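You operate a simulated robot arm through the tools that you are given. There is no shell and no other tool.

The job below is to be done with a simulated robot arm. You get a single attempt, and the scene is never put back.

## Task
Wind the red and green guides to their markers with the black knob and put their levers down again.
Fine: one lever up at a time; the belts stay stopped.
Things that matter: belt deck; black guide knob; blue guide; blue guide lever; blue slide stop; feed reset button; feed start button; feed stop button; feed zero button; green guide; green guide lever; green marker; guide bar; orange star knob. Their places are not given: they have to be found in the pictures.

It is judged by the outcome, as a careful person would: the job done as asked, and still so three seconds after it is handed in. It fails if anything else is knocked over, pushed out of place, dropped, spilled or broken.

## Robot
A 6-joint arm with a fingered hand, fixed in place. Base frame: the origin is at the foot of the arm, x ahead of it, y to its left, z up. Units: mm, degrees, N and s.
With the tool pointing down near the work surface it reaches from about 420 to 920 mm from the base axis. Its first joint turns from -166.0 to 166.0 degrees. Payload 5 kg.
Tool frame: the origin (TCP) lies between the finger pads and is the grasp point; the fingertips stand 36 mm ahead of it; z points along the fingers, y is the line along which they close. Largest opening 120 mm; the body of the gripper starts 42 mm behind the TCP. The gripper is a hand of 4 fingers: y runs from the thumb to the fingers, the wrist lies at [-19, -123, -211] in the tool frame, and closing takes about 1.5 s.
Orientation is told as [roll, pitch, yaw] about the base's x, y, z axes, in that order, counted from this pose: with the fingers straight down and the wrist toward the robot, the tool's x, y and z point along [0, 1, 0], [1, 0, 0] and [0, 0, -1] of the base frame.

## Interface
- The arm moves only by the tool step_arm. Its argument "steps" is a list of rows, each an object of numbers (a shift or turn left out is 0, a gripper value left out holds the last): "tx", "ty", "tz": the shift along the tool's x, y, z in mm; "wx", "wy", "wz": the turn, a rotation vector about the tool's x, y, z in rad. In form: [{"tx": .., "ty": .., "tz": .., "wx": .., "wy": .., "wz": ..}, ...]. A call has 1 to 20 rows; each row shifts and turns the commanded pose from where the row before left it, along the tool's axes as they then stand. "gripper" is the gripper command, from -1 (shut) to 1 (fully open), values between in proportion, set as the call begins (left out, the last holds). Rows are played at 5 a second. More than 50 mm and 8.6 degrees between two rows, or a gripper value outside its range, and nothing of the call is played. A pose out of reach is approached as far as the arm can. The call stops where the force on the tool passes 40 N (or 10 N more than at its start, if that is more) or the arm is blocked; 0.2 s more then pass. The fingers move at their own pace (about 45 mm/s each) and stop on an object; they squeeze with about 30 N. The grip force told is the motor's: it shows also when the fingers shut on nothing. Time passes only in rows, and 0.2 s behind the last, so rows that do not move let the fingers close. The reply holds the time, the measured pose of the TCP, the force on the tool along the base axes, the opening and the grip force, in the units named above and with some noise, with the torque about the TCP (base axes, N m) and any sound that the robot's microphone picked up.
- Cameras (640 x 400 px; columns grow to the right, rows downward): "scene" is fixed at [412.5, 636.4, 1633.9]; the picture's right is [-1.00, -0.01, 0.00], its down [-0.00, 0.26, -0.97] and it looks along [0.01, -0.96, -0.26] (base axes); focal length 365 px, centre (320, 200). "wrist" rides on the gripper at [73, -101, -142] in the tool frame; the picture's right is [-0.79, 0.29, -0.54], its down [-0.56, -0.70, 0.44] and it looks along [-0.25, 0.65, 0.71] (tool axes); focal length 280 px, centre (320, 200).
- capture(camera): a new picture of that camera. The clock stands still meanwhile.
- move_column(by): slides the trunk up (or, below 0, down) by that many mm; the arm rides with it, the base frame stays. It gives what a move gives, with no picture.
- curl_fingers(index, middle, ring, thumb_bend, thumb_turn): sets how far each is bent, from 0 (flat) to 100 (curled in); at 30 the hand is open as for a grip, at 70 the pads meet at the TCP. One left out holds its place. A second passes; each finger stops where it meets its share of the squeeze, and holds until it gets a number again. A gripper value or a shape takes the hand back. It gives what a move gives, with no picture; readings hold the bend of each and the force on the fingers (four entries, about 0 where the hand has none), thumb and palm. thumb_turn goes from beside the hand (0) to across from the fingers (100), as for a grip.
- set_grasp(shape): the hand has 4 fingers and takes this shape, open, in about a second: jaw (thumb against the fingers, like two jaws); tri (thumb and two fingers); tip (a fingertip pinch); poke (one finger out to press); point (the index stretched); flat (the hand flat); cup (the hand cupped); fist (a fist). The gripper value then closes the fingers along that shape, each until it touches; the sizes above hold for jaw. It gives what a move gives, with no picture.
- measure_at(camera, pixels): for up to 12 pixels [column, row] of the newest picture of that camera ("zoom" is the newest enlarged one), the place [x, y, z] in the base frame of the surface seen there, good to about 3 mm, but the place of the scene camera against the robot may be out by one fixed shift of up to 25 mm in any direction. The clock stands still meanwhile.
- enlarge(camera, box): a new picture of the part [left, top, right, bottom] of that camera's present view, enlarged. The clock stands still meanwhile.
- sign_off(): hands the job in; it is judged then, once.

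Leave the gripper open and the arm clear of the work at the hand-in unless told otherwise.

The tools are called by a JSON object that holds its "name" and its "arguments". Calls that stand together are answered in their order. step_arm: Moves the arm, as the interface text tells. Its arguments: {"type":"object","properties":{"steps":{"type":"array","items":{"type":"object","properties":{"tx":{"type":"number"},"ty":{"type":"number"},"tz":{"type":"number"},"wx":{"type":"number"},"wy":{"type":"number"},"wz":{"type":"number"}}}},"gripper":{"type":"number"}},"required":["steps"]} The other tools are called the same way: move_column (by) slides the trunk up or down; set_grasp (shape) gives the hand a shape; curl_fingers (index, middle, ring, thumb_bend, thumb_turn) moves the fingers one by one; capture (camera) takes a picture; measure_at (camera, pixels) gives the place of the surface under pixels of a picture; enlarge (camera, box) takes an enlarged picture of a part of a camera's view; sign_off () hands the job in.

At the start:

```text
t: 0.0
ee_pos: [448.9, -558.5, 1365.5]
tool_rot: [0.0, -0.2, -0.1]
force: [0.1, -0.1, 0.3]
ft_torque: [-0.02, -0.01, -0.03]
grip_width: 119.5
finger_force: 0.0
shape: jaw
bend: [30.0, 30.0, 30.0, 30.0, 98.0]
finger forces: [0.1, 0.0, 0.0, 0.0, 0.1, 0.0]
trunk travel left (down, up): [-810.0, 30.0]
```

scene: 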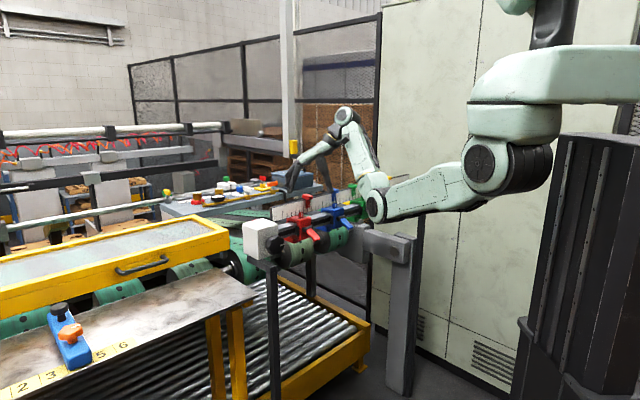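
wrist: 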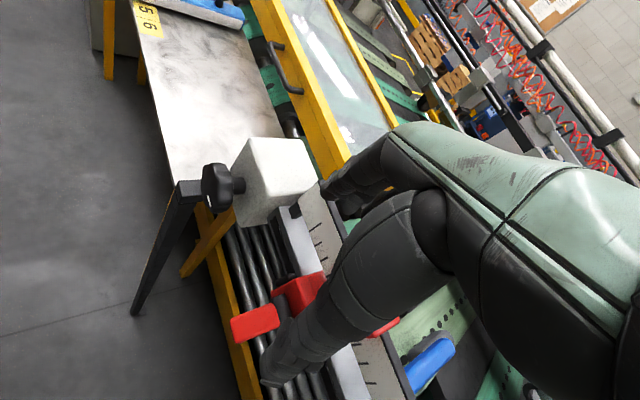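

I see the guide bar with red, blue and green guides at about (300-360, 190-250) in the scene picture. The black knob shows in the wrist view near (220,185). I'll enlarge both views first.

{"name": "enlarge", "arguments": {"camera": "scene", "box": [230, 170, 390, 270]}}

{"name": "enlarge", "arguments": {"camera": "wrist", "box": [160, 120, 480, 400]}}

{"name": "enlarge", "arguments": {"camera": "scene", "box": [0, 280, 180, 400]}}

{"name": "enlarge", "arguments": {"camera": "scene", "box": [150, 160, 310, 260]}}

```text
4.00 times, centred on (310, 220) of scene
```

zoom: 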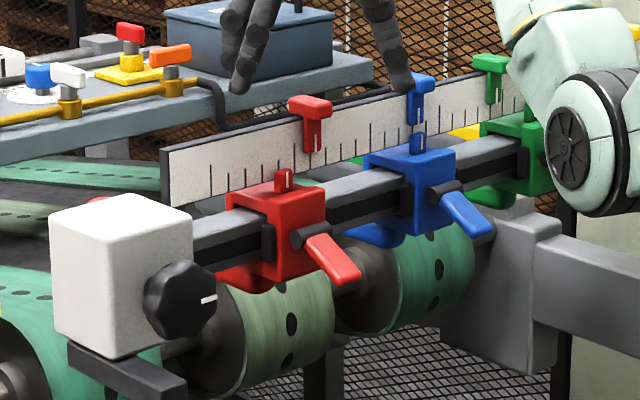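

```text
1.43 times, centred on (320, 260) of wrist
```

zoom: 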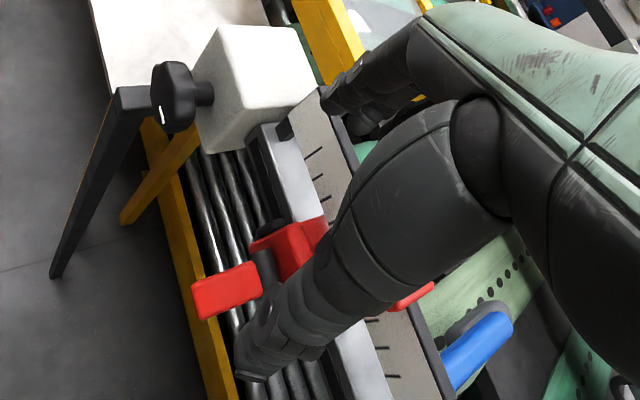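

```text
3.33 times, centred on (90, 340) of scene
```

zoom: 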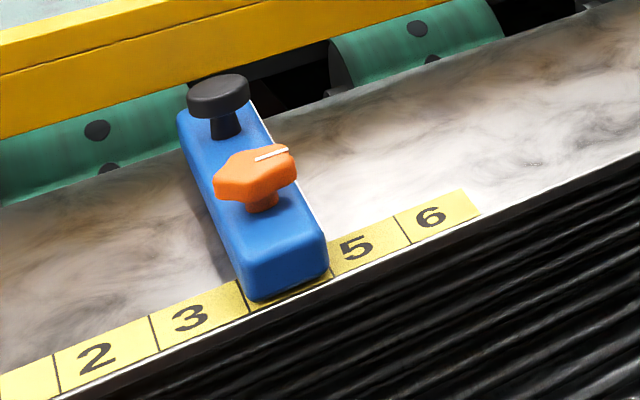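

```text
4.00 times, centred on (230, 210) of scene
```

zoom: 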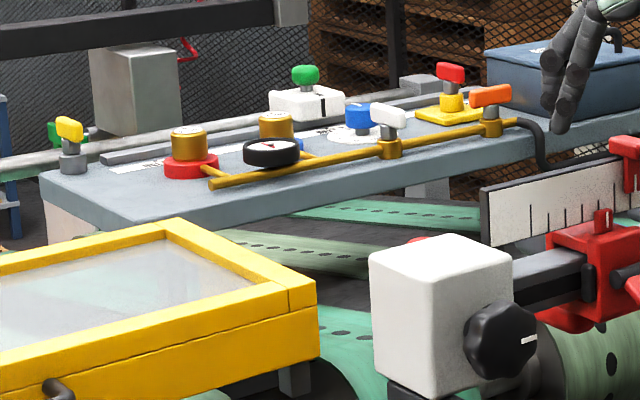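

I'll enlarge the guide bar again and measure its key points.

{"name": "enlarge", "arguments": {"camera": "scene", "box": [230, 170, 390, 270]}}

{"name": "measure_at", "arguments": {"camera": "zoom", "pixels": [[180, 300], [210, 300], [120, 260], [283, 180], [320, 110], [335, 258], [355, 278], [417, 145], [418, 85], [470, 215], [490, 65], [525, 130]]}}

{"name": "measure_at", "arguments": {"camera": "wrist", "pixels": [[217, 185], [240, 185], [275, 160], [255, 320], [300, 290], [385, 325], [430, 365], [300, 255], [325, 225]]}}

```text
4.00 times, centred on (310, 220) of scene
```

zoom: 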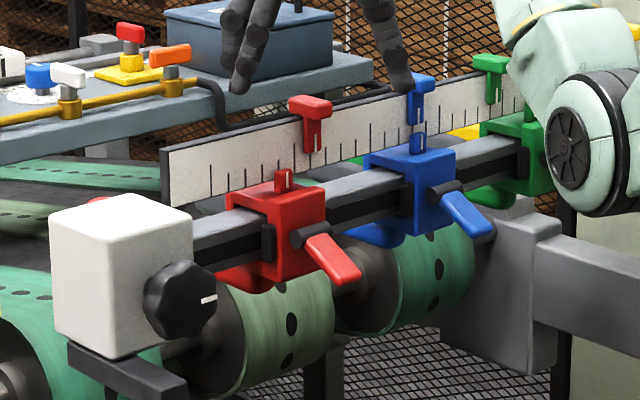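

```text
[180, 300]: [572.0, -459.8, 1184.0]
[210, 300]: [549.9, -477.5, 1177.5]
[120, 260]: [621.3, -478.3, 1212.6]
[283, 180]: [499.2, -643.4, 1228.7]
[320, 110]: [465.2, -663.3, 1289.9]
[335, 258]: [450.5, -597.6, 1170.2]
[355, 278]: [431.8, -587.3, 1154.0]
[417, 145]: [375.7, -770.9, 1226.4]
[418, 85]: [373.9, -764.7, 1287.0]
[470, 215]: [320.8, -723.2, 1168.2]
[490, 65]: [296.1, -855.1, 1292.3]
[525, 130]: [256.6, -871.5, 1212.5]
```

```text
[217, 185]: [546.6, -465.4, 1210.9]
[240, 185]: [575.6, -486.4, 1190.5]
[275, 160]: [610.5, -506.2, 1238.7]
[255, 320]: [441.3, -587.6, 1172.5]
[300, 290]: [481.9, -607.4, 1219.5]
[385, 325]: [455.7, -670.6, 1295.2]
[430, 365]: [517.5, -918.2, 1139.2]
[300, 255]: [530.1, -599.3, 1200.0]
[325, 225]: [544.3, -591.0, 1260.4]
```

The bar runs roughly along (-0.67,-0.74) and the knob faces perpendicular to it. The forearm hides the green guide, so I'll measure the arm links and surroundings before moving.

{"name": "capture", "arguments": {"camera": "scene"}}

{"name": "measure_at", "arguments": {"camera": "scene", "pixels": [[373, 207], [345, 115], [420, 195], [480, 160], [520, 160], [550, 25], [570, 75], [440, 90], [400, 245], [600, 200], [340, 150], [362, 200]]}}

```text
taken
```

scene: 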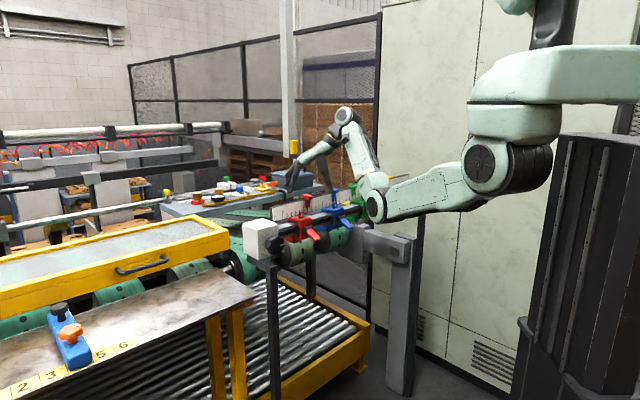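

```text
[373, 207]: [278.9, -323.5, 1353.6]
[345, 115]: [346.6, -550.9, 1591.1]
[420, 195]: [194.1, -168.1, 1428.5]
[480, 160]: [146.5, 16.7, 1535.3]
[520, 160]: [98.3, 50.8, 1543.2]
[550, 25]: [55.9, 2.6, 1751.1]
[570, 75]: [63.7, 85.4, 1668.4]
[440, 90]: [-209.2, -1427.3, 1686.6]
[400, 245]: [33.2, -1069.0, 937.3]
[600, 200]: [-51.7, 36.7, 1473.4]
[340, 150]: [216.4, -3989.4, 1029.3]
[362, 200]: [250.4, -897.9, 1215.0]
```

The arm is well above and away from the bar. I'll carry the hand over near the green guide, above everything, and yaw it -45° so the wrist camera sees the green guide and the scale.

{"name": "step_arm", "arguments": {"steps": [{"tz": -35}, {"ty": -40, "tx": -19.4}, {"ty": -40, "tx": -19.4, "wz": 0.131}, {"ty": -40, "tx": -19.4}, {"wz": 0.131}]}}

```text
t: 1.2
ee_pos: [342.6, -630.0, 1390.9]
tool_rot: [0.1, -0.2, -15.0]
force: [0.0, -0.7, 0.0]
ft_torque: [-0.05, 0.03, -0.01]
grip_width: 120.2
finger_force: 0.1
shape: jaw
bend: [30.0, 30.0, 30.0, 30.0, 98.0]
finger forces: [0.1, 0.0, 0.0, 0.0, 0.0, 0.0]
out of reach, approached as far as the arm can: row 1, 2, 4
trunk travel left (down, up): [-810.0, 30.0]
```

The arm reports reach limits here. I'll check what the wrist camera sees at this pose.

{"name": "capture", "arguments": {"camera": "wrist"}}

{"name": "capture", "arguments": {"camera": "scene"}}

```text
taken
```

wrist: 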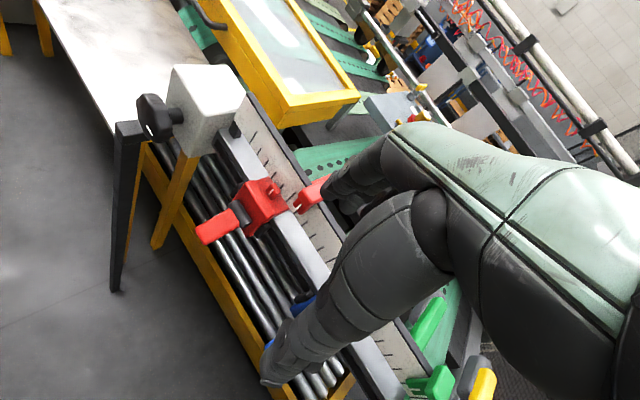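

```text
taken
```

scene: 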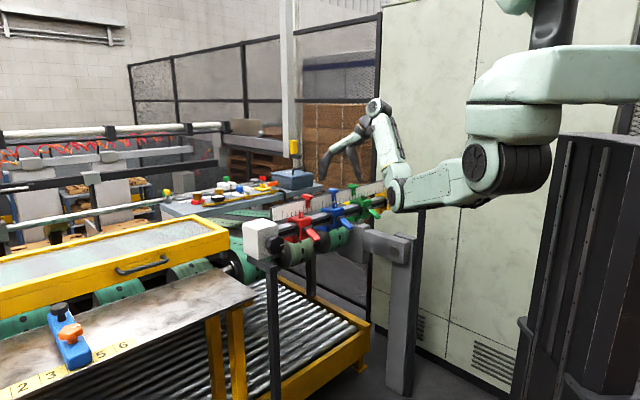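

Now the whole bar shows in the scene view. I'll enlarge it and the red area of the wrist view.

{"name": "enlarge", "arguments": {"camera": "wrist", "box": [130, 60, 370, 260]}}

{"name": "enlarge", "arguments": {"camera": "scene", "box": [260, 165, 400, 255]}}

{"name": "measure_at", "arguments": {"camera": "zoom", "pixels": [[110, 203], [186, 142], [152, 215], [235, 118], [320, 177], [410, 205], [440, 200], [440, 90], [505, 195], [460, 130], [545, 90], [500, 165]]}}

```text
2.00 times, centred on (250, 160) of wrist
```

zoom: 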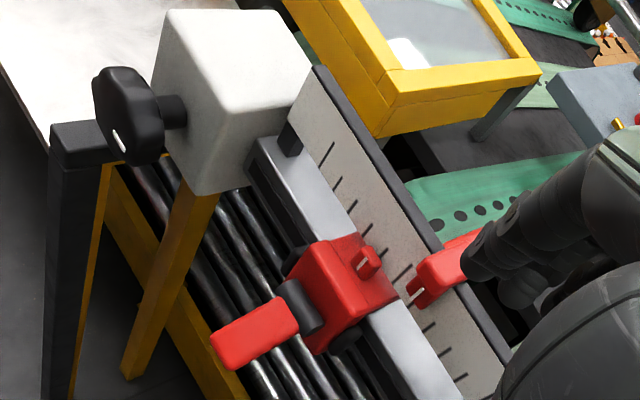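

```text
4.44 times, centred on (330, 210) of scene
```

zoom: 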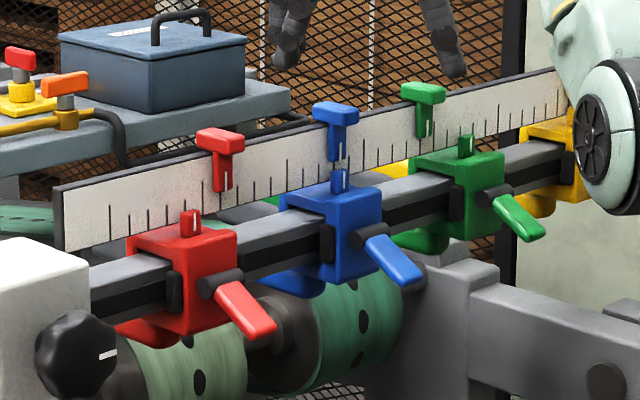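

```text
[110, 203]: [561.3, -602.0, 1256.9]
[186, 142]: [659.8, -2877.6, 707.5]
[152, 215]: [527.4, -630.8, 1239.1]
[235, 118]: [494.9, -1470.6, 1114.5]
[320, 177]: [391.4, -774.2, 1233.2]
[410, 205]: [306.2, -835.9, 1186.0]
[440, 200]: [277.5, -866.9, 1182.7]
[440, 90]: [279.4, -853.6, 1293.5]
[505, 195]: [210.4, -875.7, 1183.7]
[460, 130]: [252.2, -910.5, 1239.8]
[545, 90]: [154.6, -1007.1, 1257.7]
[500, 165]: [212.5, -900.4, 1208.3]
```

There is also a yellow guide beyond green. Each pointer and each marker carries a white line. I'll measure them on this enlarged picture.

{"name": "measure_at", "arguments": {"camera": "zoom", "pixels": [[190, 225], [222, 175], [222, 140], [340, 185], [334, 148], [335, 112], [466, 147], [426, 122], [423, 92], [545, 228], [415, 275], [268, 325]]}}

{"name": "measure_at", "arguments": {"camera": "zoom", "pixels": [[195, 218], [344, 178], [338, 145], [229, 172], [430, 118], [472, 142], [75, 350], [108, 354], [60, 200], [560, 80], [515, 205], [235, 295]]}}

{"name": "enlarge", "arguments": {"camera": "wrist", "box": [130, 60, 370, 260]}}

{"name": "measure_at", "arguments": {"camera": "zoom", "pixels": [[362, 262], [372, 255], [415, 285], [440, 265], [118, 140], [125, 100], [172, 115], [225, 345], [300, 310], [265, 335], [265, 150], [205, 100]]}}

```text
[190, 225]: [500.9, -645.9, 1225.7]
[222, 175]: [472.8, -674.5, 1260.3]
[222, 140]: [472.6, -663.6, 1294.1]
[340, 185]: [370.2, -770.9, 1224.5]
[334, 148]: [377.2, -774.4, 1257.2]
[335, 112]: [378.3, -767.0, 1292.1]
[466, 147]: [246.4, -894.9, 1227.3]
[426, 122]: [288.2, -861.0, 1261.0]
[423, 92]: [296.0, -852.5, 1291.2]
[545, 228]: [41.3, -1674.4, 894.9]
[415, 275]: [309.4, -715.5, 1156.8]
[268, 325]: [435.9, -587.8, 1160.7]
```

```text
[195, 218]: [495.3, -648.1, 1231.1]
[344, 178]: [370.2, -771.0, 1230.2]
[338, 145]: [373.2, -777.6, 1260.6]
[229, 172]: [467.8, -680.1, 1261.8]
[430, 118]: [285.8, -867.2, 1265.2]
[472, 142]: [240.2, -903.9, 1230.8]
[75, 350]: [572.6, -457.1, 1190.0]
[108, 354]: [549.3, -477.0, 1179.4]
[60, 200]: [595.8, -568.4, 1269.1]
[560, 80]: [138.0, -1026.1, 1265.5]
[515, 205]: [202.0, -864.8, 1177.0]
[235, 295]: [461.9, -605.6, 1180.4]
```

```text
2.00 times, centred on (250, 160) of wrist
```

zoom: 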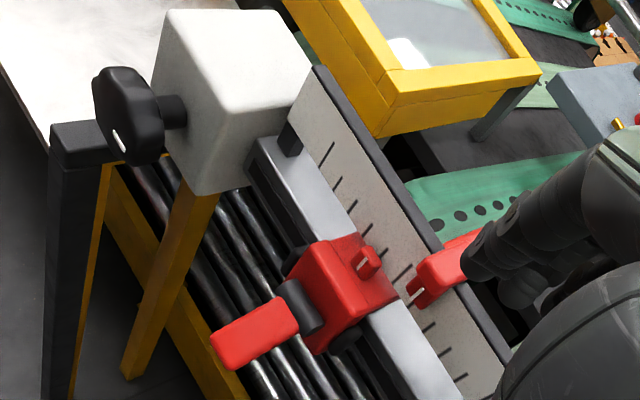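

```text
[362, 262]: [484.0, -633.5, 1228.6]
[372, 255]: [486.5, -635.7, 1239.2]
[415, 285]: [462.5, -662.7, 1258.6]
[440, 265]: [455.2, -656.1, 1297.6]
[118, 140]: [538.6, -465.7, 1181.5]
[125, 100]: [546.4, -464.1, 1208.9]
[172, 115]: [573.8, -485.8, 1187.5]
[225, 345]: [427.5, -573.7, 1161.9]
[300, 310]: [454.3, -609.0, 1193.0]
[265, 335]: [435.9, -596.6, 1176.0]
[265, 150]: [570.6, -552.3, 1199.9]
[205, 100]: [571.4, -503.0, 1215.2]
```

Wrist camera values differ from the scene ones by about (-11,+11,0), so that is the scene shift. The bar direction is 45°: u = (-0.707,-0.707). Red must move about +40 mm along u, away from the knob. Green must move about -53 mm, towards the knob. Blue is already on its marker.

Next I'll draw the hand back to the robot's side of the bar and start turning it towards a horizontal, knob-facing pose.

{"name": "step_arm", "arguments": {"steps": [{"tx": 36, "ty": -9.8}, {"tx": 36, "ty": -9.8}, {"tx": 36, "ty": -9.8}, {"tx": 36, "ty": -9.8}, {}]}}

```text
t: 2.4
ee_pos: [389.1, -561.0, 1336.7]
tool_rot: [0.1, -0.4, -15.1]
force: [-0.3, -0.3, 0.4]
ft_torque: [0.01, 0.01, 0.01]
grip_width: 119.6
finger_force: 0.2
shape: jaw
bend: [30.0, 30.0, 30.0, 30.0, 98.0]
finger forces: [0.0, 0.0, 0.0, 0.0, 0.0, 0.0]
out of reach, approached as far as the arm can: row 1, 2, 3, 4
trunk travel left (down, up): [-810.0, 30.0]
```

The arm cannot fold that close to its shoulder at this height. I'll go lower on the free side of the bar, where reach is better.

{"name": "step_arm", "arguments": {"steps": [{"tz": 40}, {"tz": 40}, {"tz": 40}, {"tz": 30}, {}]}}

```text
t: 3.3
ee_pos: [389.4, -559.4, 1216.7]
tool_rot: [-1.0, -1.4, -14.9]
force: [-6.0, 7.1, 15.2]
ft_torque: [-0.55, -0.7, 0.12]
grip_width: 119.2
finger_force: 0.0
shape: jaw
bend: [30.0, 30.0, 31.0, 30.0, 98.0]
finger forces: [0.0, 2.9, 15.2, 0.1, 0.1, 0.0]
trunk travel left (down, up): [-810.0, 30.0]
stopped in row 4: the force on the tool passed its limit at 51 N (the readings are from after the stop); the commanded pose is now the measured one
```

I touched something, probably the red lever handle from above, which only presses it further down. I'll lift straight up and look.

{"name": "step_arm", "arguments": {"steps": [{"tz": -30}, {"tz": -30}, {"tz": -30}]}}

{"name": "capture", "arguments": {"camera": "wrist"}}

{"name": "enlarge", "arguments": {"camera": "scene", "box": [240, 160, 400, 260]}}

```text
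t: 4.1
ee_pos: [390.4, -560.9, 1302.0]
tool_rot: [-0.8, -1.1, -14.8]
force: [0.6, -0.7, 0.6]
ft_torque: [-0.01, 0.01, -0.01]
grip_width: 119.7
finger_force: 0.0
shape: jaw
bend: [30.0, 30.0, 30.0, 30.0, 98.0]
finger forces: [0.1, 0.0, 0.1, 0.0, 0.0, 0.0]
trunk travel left (down, up): [-810.0, 30.0]
```

```text
taken
```

wrist: 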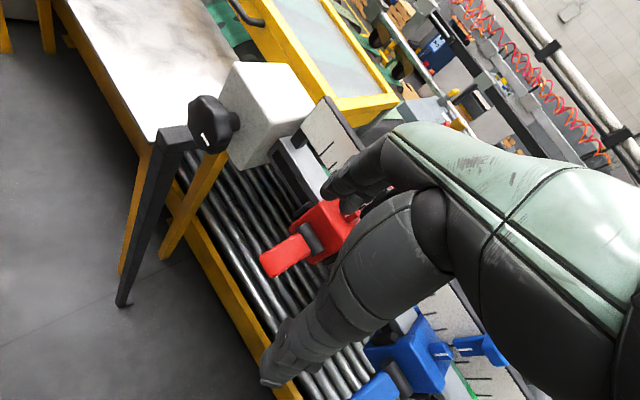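

```text
4.00 times, centred on (320, 210) of scene
```

zoom: 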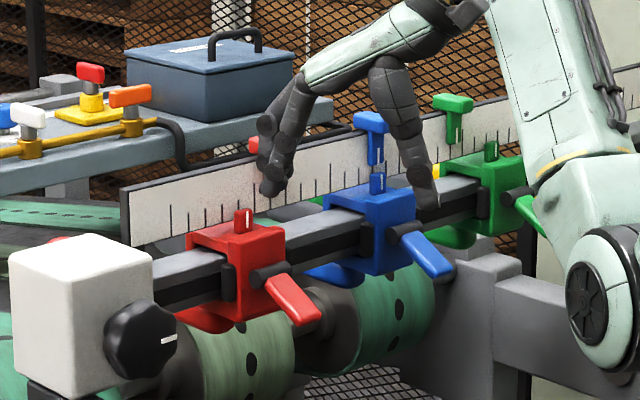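

Nothing seems displaced. I'll back off along the free side, then yaw the hand by +60° with the fingertips above the levers.

{"name": "step_arm", "arguments": {"steps": [{"tx": 15, "ty": -26}, {"tx": 15, "ty": -26}, {"wz": -0.131}, {"wz": -0.131}, {"wz": -0.131}, {"wz": -0.131}, {"wz": -0.131}, {"wz": -0.131}, {"wz": -0.131}, {"wz": -0.131}, {}]}}

{"name": "capture", "arguments": {"camera": "scene"}}

{"name": "capture", "arguments": {"camera": "wrist"}}

```text
t: 6.5
ee_pos: [404.5, -589.1, 1241.9]
tool_rot: [-1.5, 0.2, 45.2]
force: [-0.6, -0.5, 0.6]
ft_torque: [-0.01, 0.02, 0.03]
grip_width: 119.7
finger_force: 0.1
shape: jaw
bend: [30.0, 30.0, 30.0, 30.0, 98.0]
finger forces: [0.0, 0.1, 0.1, 0.0, 0.0, 0.0]
out of reach, approached as far as the arm can: row 2, 3, 4, 5, 6, 7, 8, 9
trunk travel left (down, up): [-810.0, 30.0]
```

```text
taken
```

scene: 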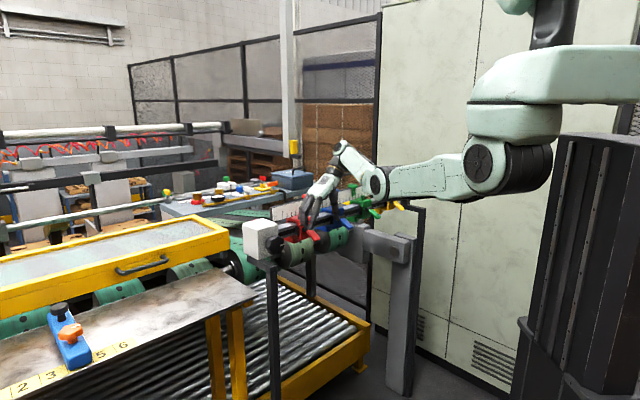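

```text
taken
```

wrist: 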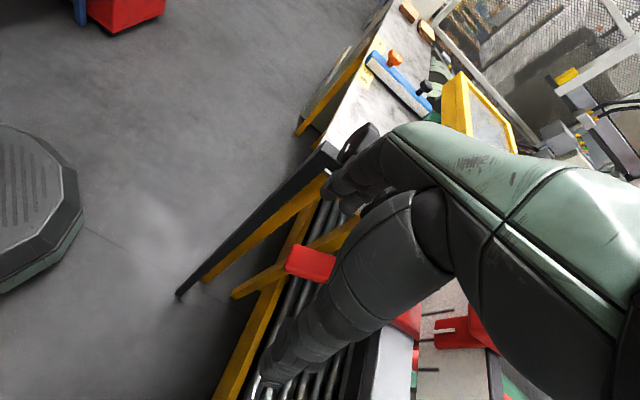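

The hand slid outward along the reach limit, because hand-down with the wrist high is near a joint limit. I'll undo the yaw while rising gradually. Then I'll tilt the fingers up and out, with the wrist low, which should suit this elbow-down arm.

{"name": "step_arm", "arguments": {"steps": [{"wz": 0.131, "tz": -8}, {"wz": 0.131, "tz": -8}, {"wz": 0.131, "tz": -8}, {"wz": 0.131, "tz": -8}, {"wz": 0.131, "tz": -8}, {}]}}

```text
t: 7.9
ee_pos: [403.3, -589.0, 1281.9]
tool_rot: [-1.2, -0.6, 7.5]
force: [0.0, 0.1, 0.5]
ft_torque: [-0.05, 0.01, -0.04]
grip_width: 119.8
finger_force: 0.0
shape: jaw
bend: [30.0, 30.0, 30.0, 30.0, 98.0]
finger forces: [0.0, 0.0, 0.0, 0.0, 0.0, 0.0]
out of reach, approached as far as the arm can: row 1
trunk travel left (down, up): [-810.0, 30.0]
```

That worked. I'll continue the yaw to about -45°, rising slightly.

{"name": "step_arm", "arguments": {"steps": [{"wz": 0.131, "tz": -6}, {"wz": 0.131, "tz": -6}, {"wz": 0.131, "tz": -4}, {"wz": 0.131}, {"wz": 0.131}, {"wz": 0.131}, {"wz": 0.131}, {}]}}

```text
t: 9.7
ee_pos: [400.6, -589.7, 1297.4]
tool_rot: [-0.1, -1.5, -45.3]
force: [-1.3, 2.7, 1.4]
ft_torque: [-0.11, -0.07, -0.06]
grip_width: 119.7
finger_force: 0.0
shape: jaw
bend: [30.0, 30.0, 32.0, 30.0, 98.0]
finger forces: [0.0, 0.1, 3.7, 0.0, 0.1, 0.0]
trunk travel left (down, up): [-810.0, 30.0]
```

The ring finger reads 3.7 N, so it is probably brushing the red marker. I'll back straight off towards the robot (-y of the tool).

{"name": "step_arm", "arguments": {"steps": [{"ty": -20}, {"ty": -25}, {}]}}

{"name": "capture", "arguments": {"camera": "wrist"}}

{"name": "enlarge", "arguments": {"camera": "scene", "box": [240, 160, 400, 260]}}

```text
t: 10.5
ee_pos: [371.8, -557.5, 1294.6]
tool_rot: [-0.1, -1.3, -45.0]
force: [-0.3, -0.5, 0.0]
ft_torque: [0.0, 0.01, -0.03]
grip_width: 120.0
finger_force: 0.1
shape: jaw
bend: [30.0, 30.0, 30.0, 30.0, 98.0]
finger forces: [0.1, 0.0, 0.0, 0.1, 0.1, 0.0]
trunk travel left (down, up): [-810.0, 30.0]
```

```text
taken
```

wrist: 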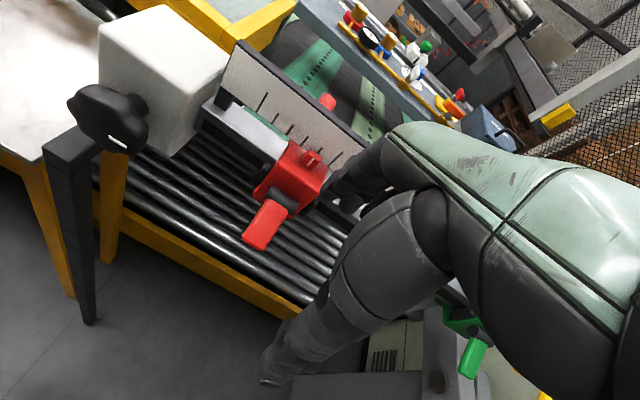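

```text
4.00 times, centred on (320, 210) of scene
```

zoom: 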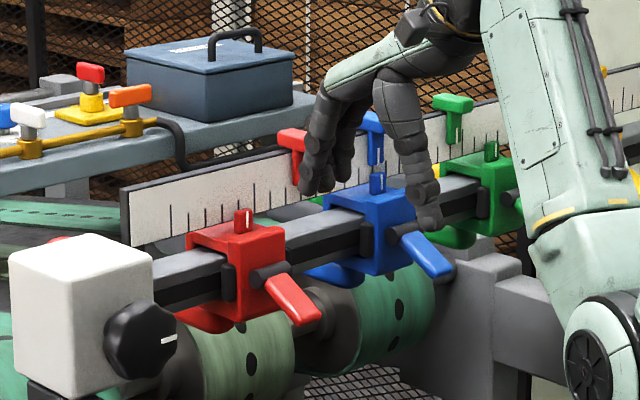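

The red marker may look shifted, so I'll back off further and check.

{"name": "step_arm", "arguments": {"steps": [{"ty": -20, "tz": 5}, {"ty": -20, "tz": 10}, {"ty": -20, "tz": 10}, {}]}}

{"name": "enlarge", "arguments": {"camera": "scene", "box": [260, 165, 400, 255]}}

```text
t: 11.5
ee_pos: [329.3, -514.5, 1270.1]
tool_rot: [-0.2, -1.4, -45.0]
force: [0.3, 0.6, 0.8]
ft_torque: [0.01, 0.02, 0.01]
grip_width: 119.9
finger_force: 0.1
shape: jaw
bend: [30.0, 30.0, 30.0, 30.0, 98.0]
finger forces: [0.1, 0.1, 0.0, 0.0, 0.0, 0.0]
trunk travel left (down, up): [-810.0, 30.0]
```

```text
4.44 times, centred on (330, 210) of scene
```

zoom: 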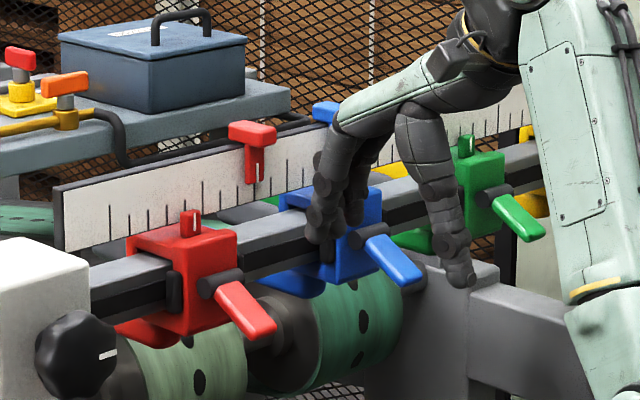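

The red marker was pushed along the scale by my finger sweep. I have to put it back before anything else. I'll enlarge it to work out its original place against the ticks.

{"name": "enlarge", "arguments": {"camera": "scene", "box": [270, 180, 350, 230]}}

{"name": "enlarge", "arguments": {"camera": "scene", "box": [230, 170, 390, 270]}}

{"name": "capture", "arguments": {"camera": "wrist"}}

```text
8.00 times, centred on (310, 205) of scene
```

zoom: 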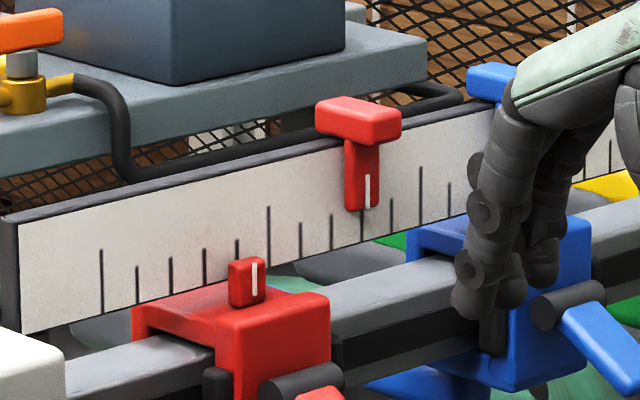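

```text
4.00 times, centred on (310, 220) of scene
```

zoom: 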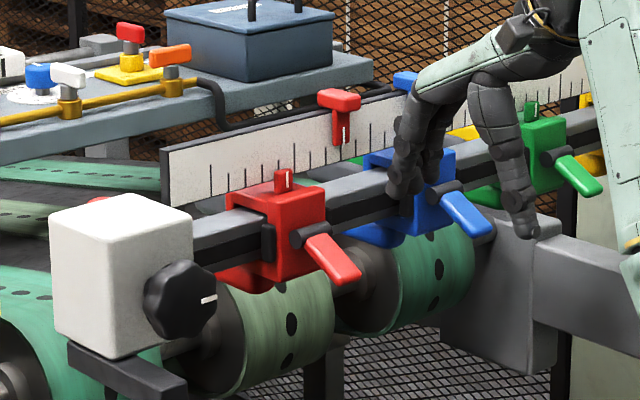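

```text
taken
```

wrist: 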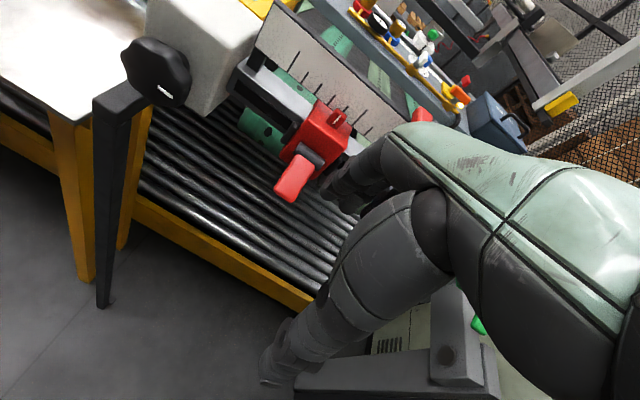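

By the ticks (20 mm apart) the marker has slid about 37 mm along the bar. I'll push it back with one finger. First I'll make the poke shape here in free space and look at it.

{"name": "set_grasp", "arguments": {"shape": "poke"}}

{"name": "capture", "arguments": {"camera": "wrist"}}

{"name": "enlarge", "arguments": {"camera": "scene", "box": [260, 130, 420, 230]}}

```text
t: 12.4
ee_pos: [330.0, -515.4, 1269.3]
tool_rot: [-0.2, -1.4, -45.0]
force: [-0.3, -0.5, 0.7]
ft_torque: [0.03, 0.0, -0.04]
grip_width: 0.0
finger_force: 0.1
shape: poke
bend: [70.0, 70.0, 99.0, 100.0, 100.0]
finger forces: [0.0, 0.0, 0.1, 0.1, 0.0, 0.0]
trunk travel left (down, up): [-810.0, 30.0]
```

```text
taken
```

wrist: 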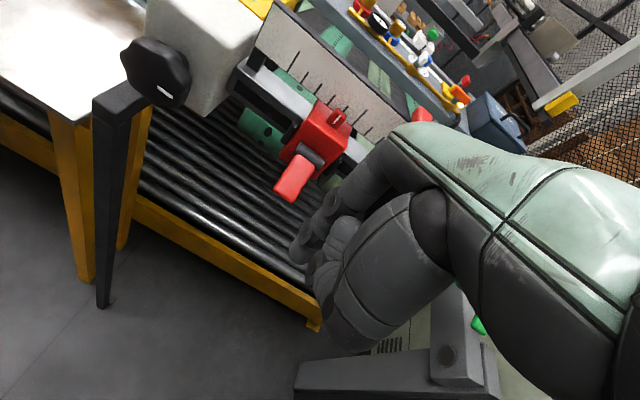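

```text
4.00 times, centred on (340, 180) of scene
```

zoom: 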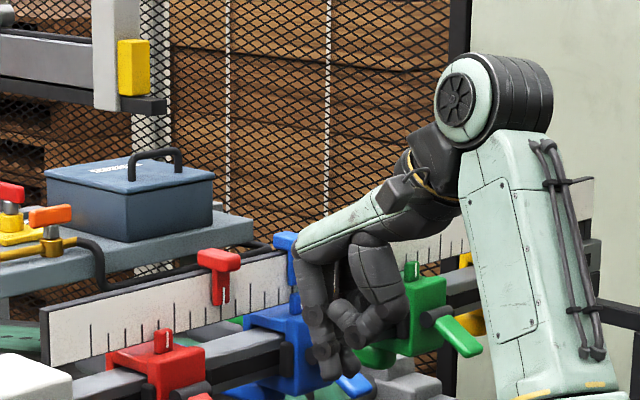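

Poke puts index and middle together at the TCP. I'll carry them along the free side to s≈230, between the red and blue markers. Then I'll rise and look before coming near the red marker from its far side.

{"name": "step_arm", "arguments": {"steps": [{"tx": -34, "ty": 15}, {"tx": -34, "ty": 15}, {"tx": -33, "ty": 15}, {"tz": -20, "ty": 16}, {"tz": -25, "ty": 16}, {"tz": -25, "ty": 16}, {"tz": -20}, {}]}}

```text
t: 14.2
ee_pos: [321.2, -650.6, 1362.1]
tool_rot: [0.0, -1.3, -45.1]
force: [0.7, -0.2, 0.4]
ft_torque: [0.02, 0.0, -0.01]
grip_width: 0.0
finger_force: 0.1
shape: poke
bend: [70.0, 70.0, 99.0, 100.0, 100.0]
finger forces: [0.0, 0.1, 0.0, 0.1, 0.0, 0.0]
trunk travel left (down, up): [-810.0, 30.0]
```

I reached it cleanly. Now I'll move over the plate line, with tips at about 1326 and clear of the marker tops at 1298, and look from both cameras.

{"name": "step_arm", "arguments": {"steps": [{"ty": 40}, {"ty": 40}, {"ty": 37}, {}]}}

{"name": "enlarge", "arguments": {"camera": "scene", "box": [270, 155, 390, 230]}}

{"name": "capture", "arguments": {"camera": "wrist"}}

```text
t: 15.2
ee_pos: [405.3, -731.8, 1365.5]
tool_rot: [-0.2, -1.3, -45.0]
force: [-0.3, 0.1, 0.3]
ft_torque: [-0.01, -0.01, -0.02]
grip_width: 0.0
finger_force: 0.0
shape: poke
bend: [70.0, 70.0, 99.0, 100.0, 100.0]
finger forces: [0.1, 0.0, 0.1, 0.0, 0.0, 0.1]
trunk travel left (down, up): [-810.0, 30.0]
```

```text
5.33 times, centred on (330, 192) of scene
```

zoom: 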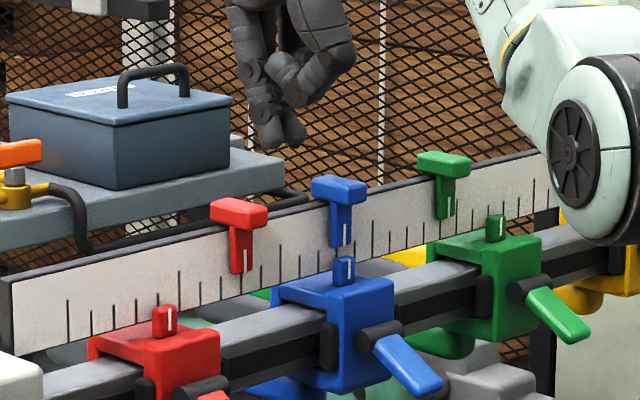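

```text
taken
```

wrist: 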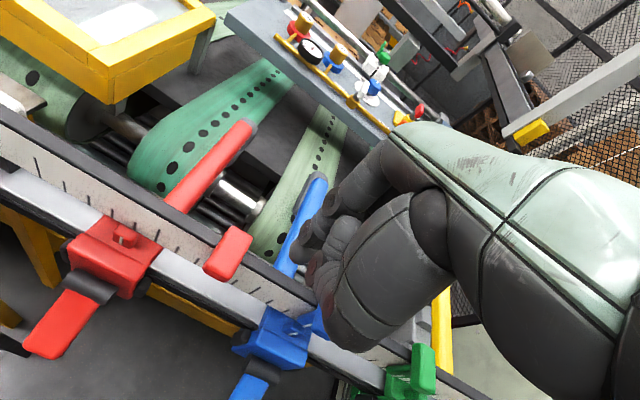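

The fingers hang between the red and blue markers. I'll measure the marker faces and the fingertip from these pictures.

{"name": "measure_at", "arguments": {"camera": "zoom", "pixels": [[240, 208], [214, 210], [260, 215], [247, 262], [240, 245], [338, 187], [349, 236], [349, 268], [270, 135], [295, 130], [452, 207], [502, 230]]}}

{"name": "measure_at", "arguments": {"camera": "wrist", "pixels": [[228, 250], [243, 238], [215, 268], [240, 262], [308, 262], [310, 235], [125, 238], [318, 325], [300, 335], [130, 195], [60, 185], [215, 235]]}}

```text
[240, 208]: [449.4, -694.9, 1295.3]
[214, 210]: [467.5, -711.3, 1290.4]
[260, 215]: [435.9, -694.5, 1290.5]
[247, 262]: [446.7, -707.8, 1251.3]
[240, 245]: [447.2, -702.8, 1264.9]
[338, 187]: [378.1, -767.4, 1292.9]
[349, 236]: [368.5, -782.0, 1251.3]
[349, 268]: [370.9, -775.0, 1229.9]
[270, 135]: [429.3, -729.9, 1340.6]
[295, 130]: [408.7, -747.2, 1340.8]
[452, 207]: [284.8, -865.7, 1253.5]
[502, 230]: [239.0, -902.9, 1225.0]
```

```text
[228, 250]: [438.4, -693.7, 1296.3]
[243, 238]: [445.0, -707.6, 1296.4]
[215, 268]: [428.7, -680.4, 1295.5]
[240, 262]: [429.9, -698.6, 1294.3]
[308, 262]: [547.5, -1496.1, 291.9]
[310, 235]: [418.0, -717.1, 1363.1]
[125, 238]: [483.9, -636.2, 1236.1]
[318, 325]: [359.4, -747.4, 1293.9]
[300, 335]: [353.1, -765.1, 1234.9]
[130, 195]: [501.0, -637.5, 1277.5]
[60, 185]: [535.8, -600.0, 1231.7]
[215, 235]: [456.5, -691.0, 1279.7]
```

The red marker now sits at s≈180.7 against an original 142.6 (stem centre), so it needs -38 mm. The finger's leading edge is about s≈203 and the marker's near edge about 190. I'll lower until the tips overlap only the cap (tip z≈1285), then push 35 mm along +x of the tool and check.

{"name": "step_arm", "arguments": {"steps": [{"tz": 22}, {"tz": 22}, {}]}}

{"name": "step_arm", "arguments": {"steps": [{"tx": 8}, {"tx": 8}, {"tx": 8}, {"tx": 6}, {"tx": 5}, {}]}}

{"name": "enlarge", "arguments": {"camera": "scene", "box": [270, 180, 350, 230]}}

```text
t: 16.0
ee_pos: [406.0, -733.6, 1320.6]
tool_rot: [-0.3, -1.3, -44.9]
force: [0.1, 0.7, 0.3]
ft_torque: [-0.02, -0.02, -0.02]
grip_width: 0.0
finger_force: 0.1
shape: poke
bend: [70.0, 70.0, 99.0, 100.0, 100.0]
finger forces: [0.0, 0.0, 0.0, 0.0, 0.0, 0.0]
trunk travel left (down, up): [-810.0, 30.0]
```

```text
t: 17.4
ee_pos: [429.8, -709.2, 1320.2]
tool_rot: [-0.2, -1.4, -45.0]
force: [-1.3, -2.6, 0.9]
ft_torque: [-0.03, -0.02, 0.01]
grip_width: 0.0
finger_force: 0.1
shape: poke
bend: [70.0, 70.0, 99.0, 100.0, 100.0]
finger forces: [2.8, 0.0, 0.1, 0.0, 0.0, 0.0]
trunk travel left (down, up): [-810.0, 30.0]
```

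```text
8.00 times, centred on (310, 205) of scene
```

zoom: 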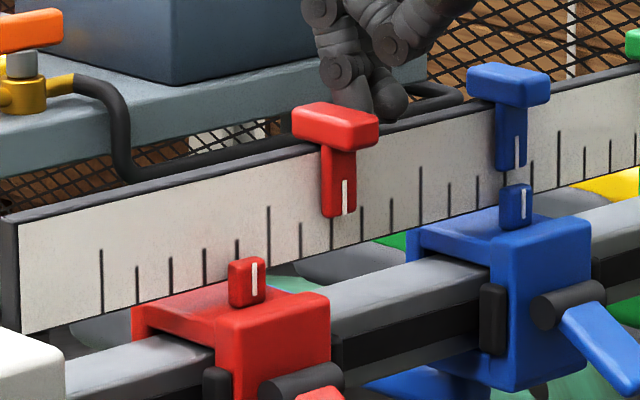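

The push works at about 2.8 N. The marker line went from column 367 to 345, and the target is about 309–310. I'll push about 21 mm more.

{"name": "step_arm", "arguments": {"steps": [{"tx": 7}, {"tx": 7}, {"tx": 7}, {}]}}

{"name": "enlarge", "arguments": {"camera": "scene", "box": [270, 180, 350, 230]}}

{"name": "enlarge", "arguments": {"camera": "scene", "box": [230, 170, 390, 270]}}

{"name": "enlarge", "arguments": {"camera": "scene", "box": [260, 165, 400, 255]}}

```text
t: 18.4
ee_pos: [444.9, -692.9, 1321.0]
tool_rot: [-0.1, -1.4, -45.1]
force: [-2.1, -3.0, 2.1]
ft_torque: [-0.02, 0.0, -0.01]
grip_width: 0.0
finger_force: 0.0
shape: poke
bend: [70.0, 70.0, 99.0, 100.0, 100.0]
finger forces: [3.2, 0.1, 0.1, 0.0, 0.1, 0.0]
trunk travel left (down, up): [-810.0, 30.0]
```

```text
8.00 times, centred on (310, 205) of scene
```

zoom: 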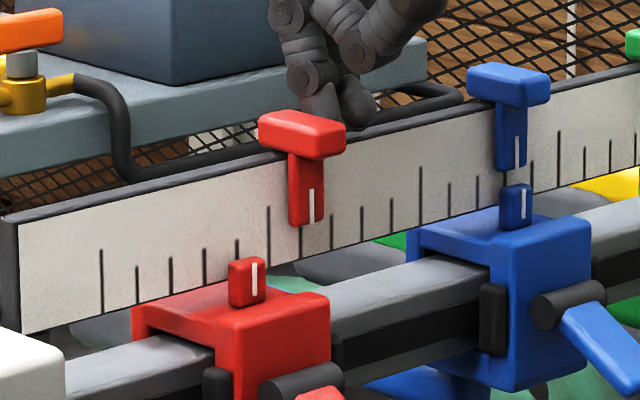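

```text
4.00 times, centred on (310, 220) of scene
```

zoom: 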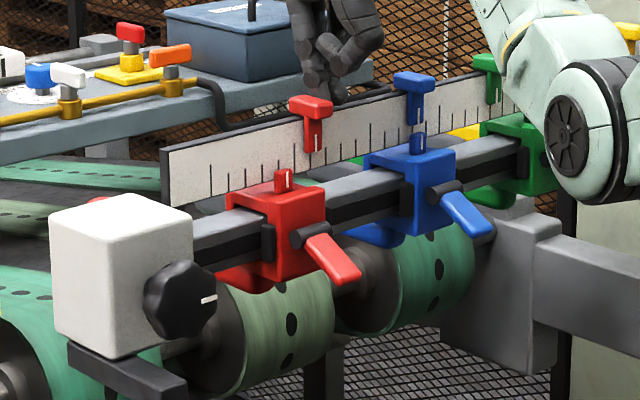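

```text
4.44 times, centred on (330, 210) of scene
```

zoom: 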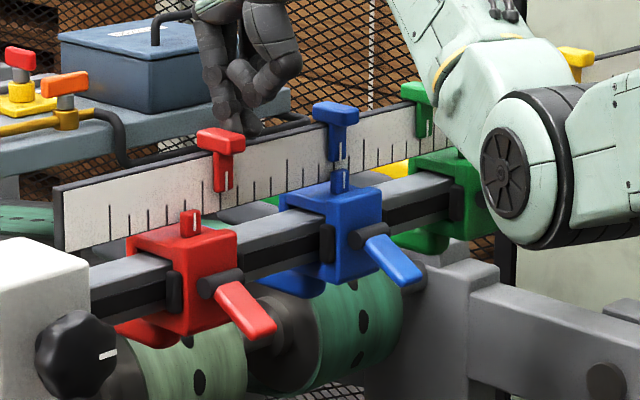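

Both boxed views now match the original ones: cap at 288–333 in the 4× view and 197–245 in the 4.44× view. I'll measure the same pixels as before for a numerical check.

{"name": "measure_at", "arguments": {"camera": "zoom", "pixels": [[222, 175], [222, 140], [229, 172], [235, 118], [186, 142], [198, 140], [244, 140], [214, 175], [231, 175], [222, 188], [222, 193], [247, 140]]}}

```text
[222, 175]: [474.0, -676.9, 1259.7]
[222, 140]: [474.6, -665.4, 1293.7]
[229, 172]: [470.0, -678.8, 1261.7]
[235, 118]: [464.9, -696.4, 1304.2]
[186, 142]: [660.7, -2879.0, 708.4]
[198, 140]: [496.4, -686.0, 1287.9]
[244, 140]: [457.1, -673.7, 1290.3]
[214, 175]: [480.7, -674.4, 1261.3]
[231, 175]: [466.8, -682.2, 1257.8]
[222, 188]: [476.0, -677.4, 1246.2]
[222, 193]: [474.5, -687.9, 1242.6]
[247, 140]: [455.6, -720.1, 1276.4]
```

The measurements match the originals within noise. I'll withdraw away from the marker, rise, and return to the earlier viewing pose (342.6,-630,1391, yaw -15) to compare against that first wrist picture.

{"name": "step_arm", "arguments": {"steps": [{"tx": -6}, {"tx": -8}, {"tz": -35}, {"tz": -35}, {"tx": -6, "ty": -39}, {"tx": -5, "ty": -39}, {"tx": -4, "ty": -39}, {"wz": -0.131}, {"wz": -0.131}, {"wz": -0.131}, {"wz": -0.131}, {}]}}

{"name": "enlarge", "arguments": {"camera": "wrist", "box": [130, 60, 370, 260]}}

```text
t: 21.0
ee_pos: [341.9, -630.7, 1387.7]
tool_rot: [-0.8, -1.0, -14.9]
force: [-0.3, 0.5, -0.2]
ft_torque: [0.02, -0.01, 0.03]
grip_width: 0.0
finger_force: 0.1
shape: poke
bend: [70.0, 70.0, 99.0, 100.0, 100.0]
finger forces: [0.1, 0.0, 0.0, 0.1, 0.0, 0.1]
trunk travel left (down, up): [-810.0, 30.0]
```

```text
2.00 times, centred on (250, 160) of wrist
```

zoom: 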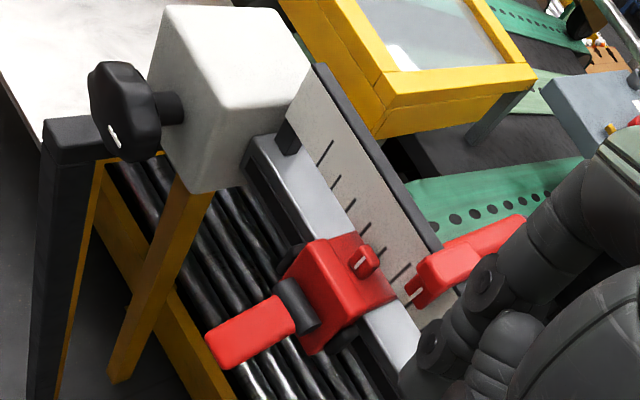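

The marker sits just as in the first picture: fork at (408,290) beside the tick at (400,272). It is restored.

Now I'll go back to the free side with yaw -45 and try tilting the fingers up to horizontal, facing the bar.

{"name": "step_arm", "arguments": {"steps": [{"wz": 0.131}, {"wz": 0.131}, {"wz": 0.131}, {"wz": 0.131}, {"tz": 25, "ty": -16}, {"tz": 25, "ty": -16}, {"tz": 25, "ty": -16}, {"tz": 25, "ty": -16}, {"tz": 20, "ty": -16}, {}]}}

{"name": "step_arm", "arguments": {"steps": [{"wx": -0.131}, {"wx": -0.131}, {"wx": -0.131}, {"wx": -0.131}, {}]}}

{"name": "capture", "arguments": {"camera": "scene"}}

```text
t: 23.2
ee_pos: [287.1, -578.9, 1265.3]
tool_rot: [-0.2, -1.3, -45.1]
force: [0.9, 1.1, -0.8]
ft_torque: [0.01, 0.0, 0.01]
grip_width: 0.0
finger_force: 0.0
shape: poke
bend: [70.0, 70.0, 99.0, 100.0, 100.0]
finger forces: [0.1, 0.1, 0.0, 0.0, 0.0, 0.0]
trunk travel left (down, up): [-810.0, 30.0]
```

```text
t: 24.4
ee_pos: [286.1, -578.0, 1265.3]
tool_rot: [-0.2, -31.5, -44.9]
force: [0.1, -0.8, -0.1]
ft_torque: [0.0, -0.02, 0.03]
grip_width: 0.2
finger_force: 0.0
shape: poke
bend: [70.0, 70.0, 99.0, 100.0, 100.0]
finger forces: [0.0, 0.1, 0.0, 0.1, 0.0, 0.0]
trunk travel left (down, up): [-810.0, 30.0]
```

```text
taken
```

scene: 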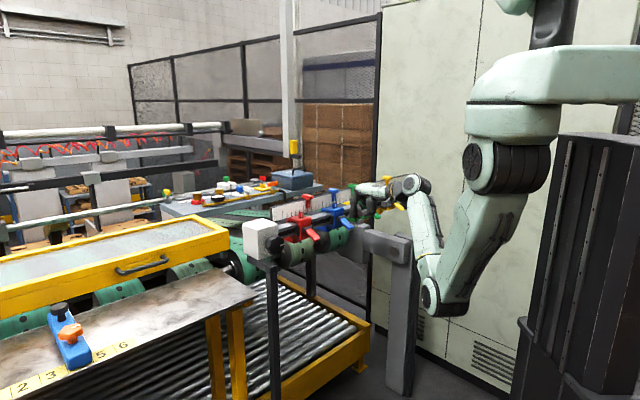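

Tilting works without reach trouble. I'll continue to horizontal.

{"name": "step_arm", "arguments": {"steps": [{"wx": -0.131}, {"wx": -0.131}, {"wx": -0.131}, {"wx": -0.131}, {"wx": -0.131}, {"wx": -0.131}, {"wx": -0.131}, {"wx": -0.105}, {}]}}

{"name": "capture", "arguments": {"camera": "scene"}}

{"name": "capture", "arguments": {"camera": "wrist"}}

```text
t: 26.4
ee_pos: [287.1, -576.7, 1266.0]
tool_rot: [-121.0, -89.8, 75.8]
force: [0.6, 1.2, -0.2]
ft_torque: [0.0, 0.0, 0.0]
grip_width: 0.0
finger_force: 0.0
shape: poke
bend: [70.0, 70.0, 99.0, 100.0, 100.0]
finger forces: [0.0, 0.1, 0.0, 0.0, 0.0, 0.0]
trunk travel left (down, up): [-810.0, 30.0]
```

```text
taken
```

scene: 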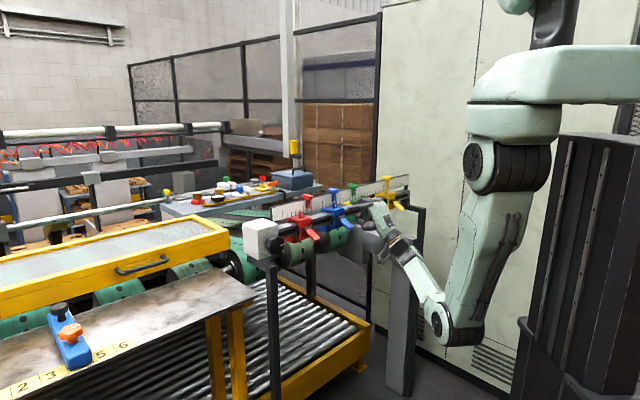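

```text
taken
```

wrist: 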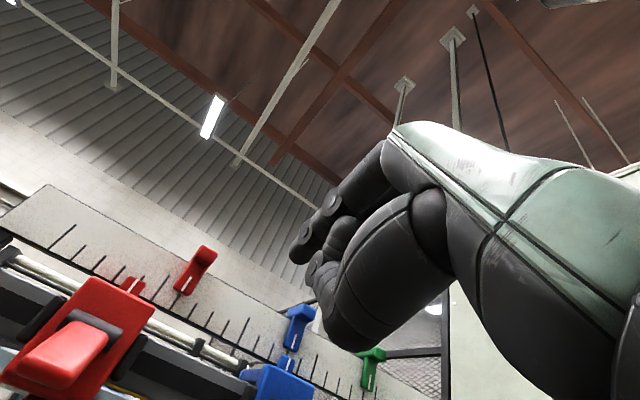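

The hand is now horizontal, pointing at the bar from below and in front. I'll measure the red lever handle, the drum below it and the knob in the scene view.

{"name": "enlarge", "arguments": {"camera": "scene", "box": [260, 205, 340, 255]}}

{"name": "measure_at", "arguments": {"camera": "zoom", "pixels": [[390, 140], [420, 175], [450, 215], [480, 240], [490, 265], [440, 240], [340, 280], [420, 290], [500, 180], [290, 250], [150, 230], [215, 235]]}}

```text
8.00 times, centred on (300, 230) of scene
```

zoom: 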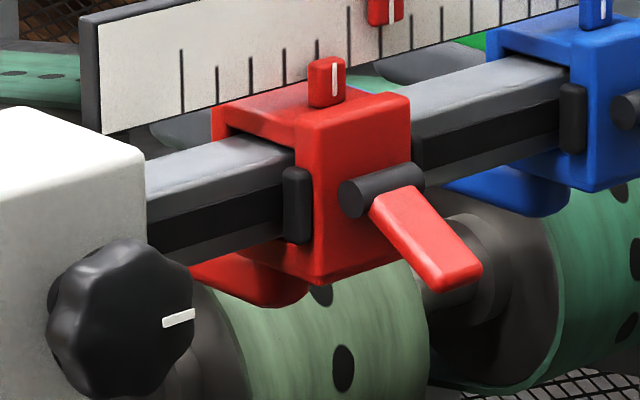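

```text
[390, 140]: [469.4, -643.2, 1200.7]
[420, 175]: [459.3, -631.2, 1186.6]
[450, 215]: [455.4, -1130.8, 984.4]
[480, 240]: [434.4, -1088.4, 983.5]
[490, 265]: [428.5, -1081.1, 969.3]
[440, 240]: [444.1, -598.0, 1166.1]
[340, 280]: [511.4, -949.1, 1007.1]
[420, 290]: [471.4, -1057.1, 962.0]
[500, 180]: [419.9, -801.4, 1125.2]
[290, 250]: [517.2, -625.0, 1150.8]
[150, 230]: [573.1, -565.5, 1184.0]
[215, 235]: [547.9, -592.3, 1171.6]
```

The drums are far behind, so the space below the levers is free. I'll measure the red handle and the knob on this picture.

{"name": "measure_at", "arguments": {"camera": "zoom", "pixels": [[360, 195], [415, 178], [400, 205], [425, 235], [440, 265], [465, 255], [455, 282], [478, 272], [345, 270], [120, 320], [178, 318], [130, 365]]}}

{"name": "measure_at", "arguments": {"camera": "zoom", "pixels": [[75, 330], [130, 255], [170, 270], [105, 385], [185, 330], [150, 300], [330, 300], [405, 130], [300, 200], [320, 250], [20, 200], [120, 150]]}}

```text
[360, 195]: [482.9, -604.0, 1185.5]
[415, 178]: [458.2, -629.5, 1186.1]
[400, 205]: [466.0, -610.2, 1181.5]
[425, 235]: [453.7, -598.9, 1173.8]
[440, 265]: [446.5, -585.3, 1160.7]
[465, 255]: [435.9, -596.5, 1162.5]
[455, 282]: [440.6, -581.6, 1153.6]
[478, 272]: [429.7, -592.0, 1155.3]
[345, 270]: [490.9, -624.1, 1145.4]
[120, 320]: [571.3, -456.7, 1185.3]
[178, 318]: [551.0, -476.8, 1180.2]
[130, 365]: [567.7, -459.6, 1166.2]
```

```text
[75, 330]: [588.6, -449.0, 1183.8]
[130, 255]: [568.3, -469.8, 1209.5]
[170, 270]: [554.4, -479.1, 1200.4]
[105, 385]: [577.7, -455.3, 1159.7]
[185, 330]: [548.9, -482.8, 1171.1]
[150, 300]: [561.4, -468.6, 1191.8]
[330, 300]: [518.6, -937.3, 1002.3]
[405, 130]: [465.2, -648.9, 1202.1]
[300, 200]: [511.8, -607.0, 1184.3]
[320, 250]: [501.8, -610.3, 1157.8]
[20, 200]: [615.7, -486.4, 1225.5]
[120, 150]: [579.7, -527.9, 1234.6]
```

The handle tip is at nn≈-707, z≈1154, s≈97–117, with its pivot near nn -760, z 1183. Before lowering the hand I'll check the height of the roller table underneath.

{"name": "capture", "arguments": {"camera": "scene"}}

{"name": "measure_at", "arguments": {"camera": "scene", "pixels": [[300, 330], [350, 345], [330, 310], [358, 325], [268, 300], [240, 330], [310, 290], [400, 280], [380, 250], [435, 325], [405, 270], [290, 385]]}}

```text
taken
```

scene: 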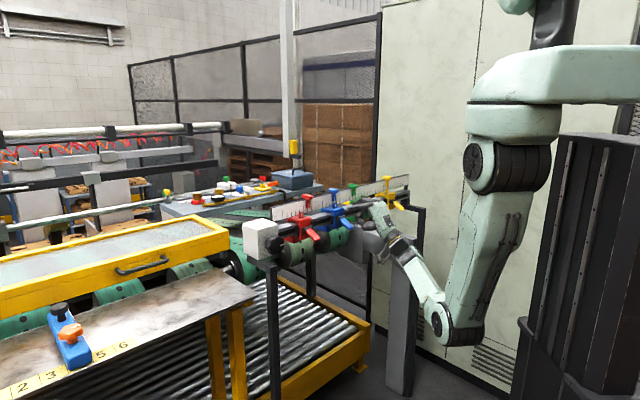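

```text
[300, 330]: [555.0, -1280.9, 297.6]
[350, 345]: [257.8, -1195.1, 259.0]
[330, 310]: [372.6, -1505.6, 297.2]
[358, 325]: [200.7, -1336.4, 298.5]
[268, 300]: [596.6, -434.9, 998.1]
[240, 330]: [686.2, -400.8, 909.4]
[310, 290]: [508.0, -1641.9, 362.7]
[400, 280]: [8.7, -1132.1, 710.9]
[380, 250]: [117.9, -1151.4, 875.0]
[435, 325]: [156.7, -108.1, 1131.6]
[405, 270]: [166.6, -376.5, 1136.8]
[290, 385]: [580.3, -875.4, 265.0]
```

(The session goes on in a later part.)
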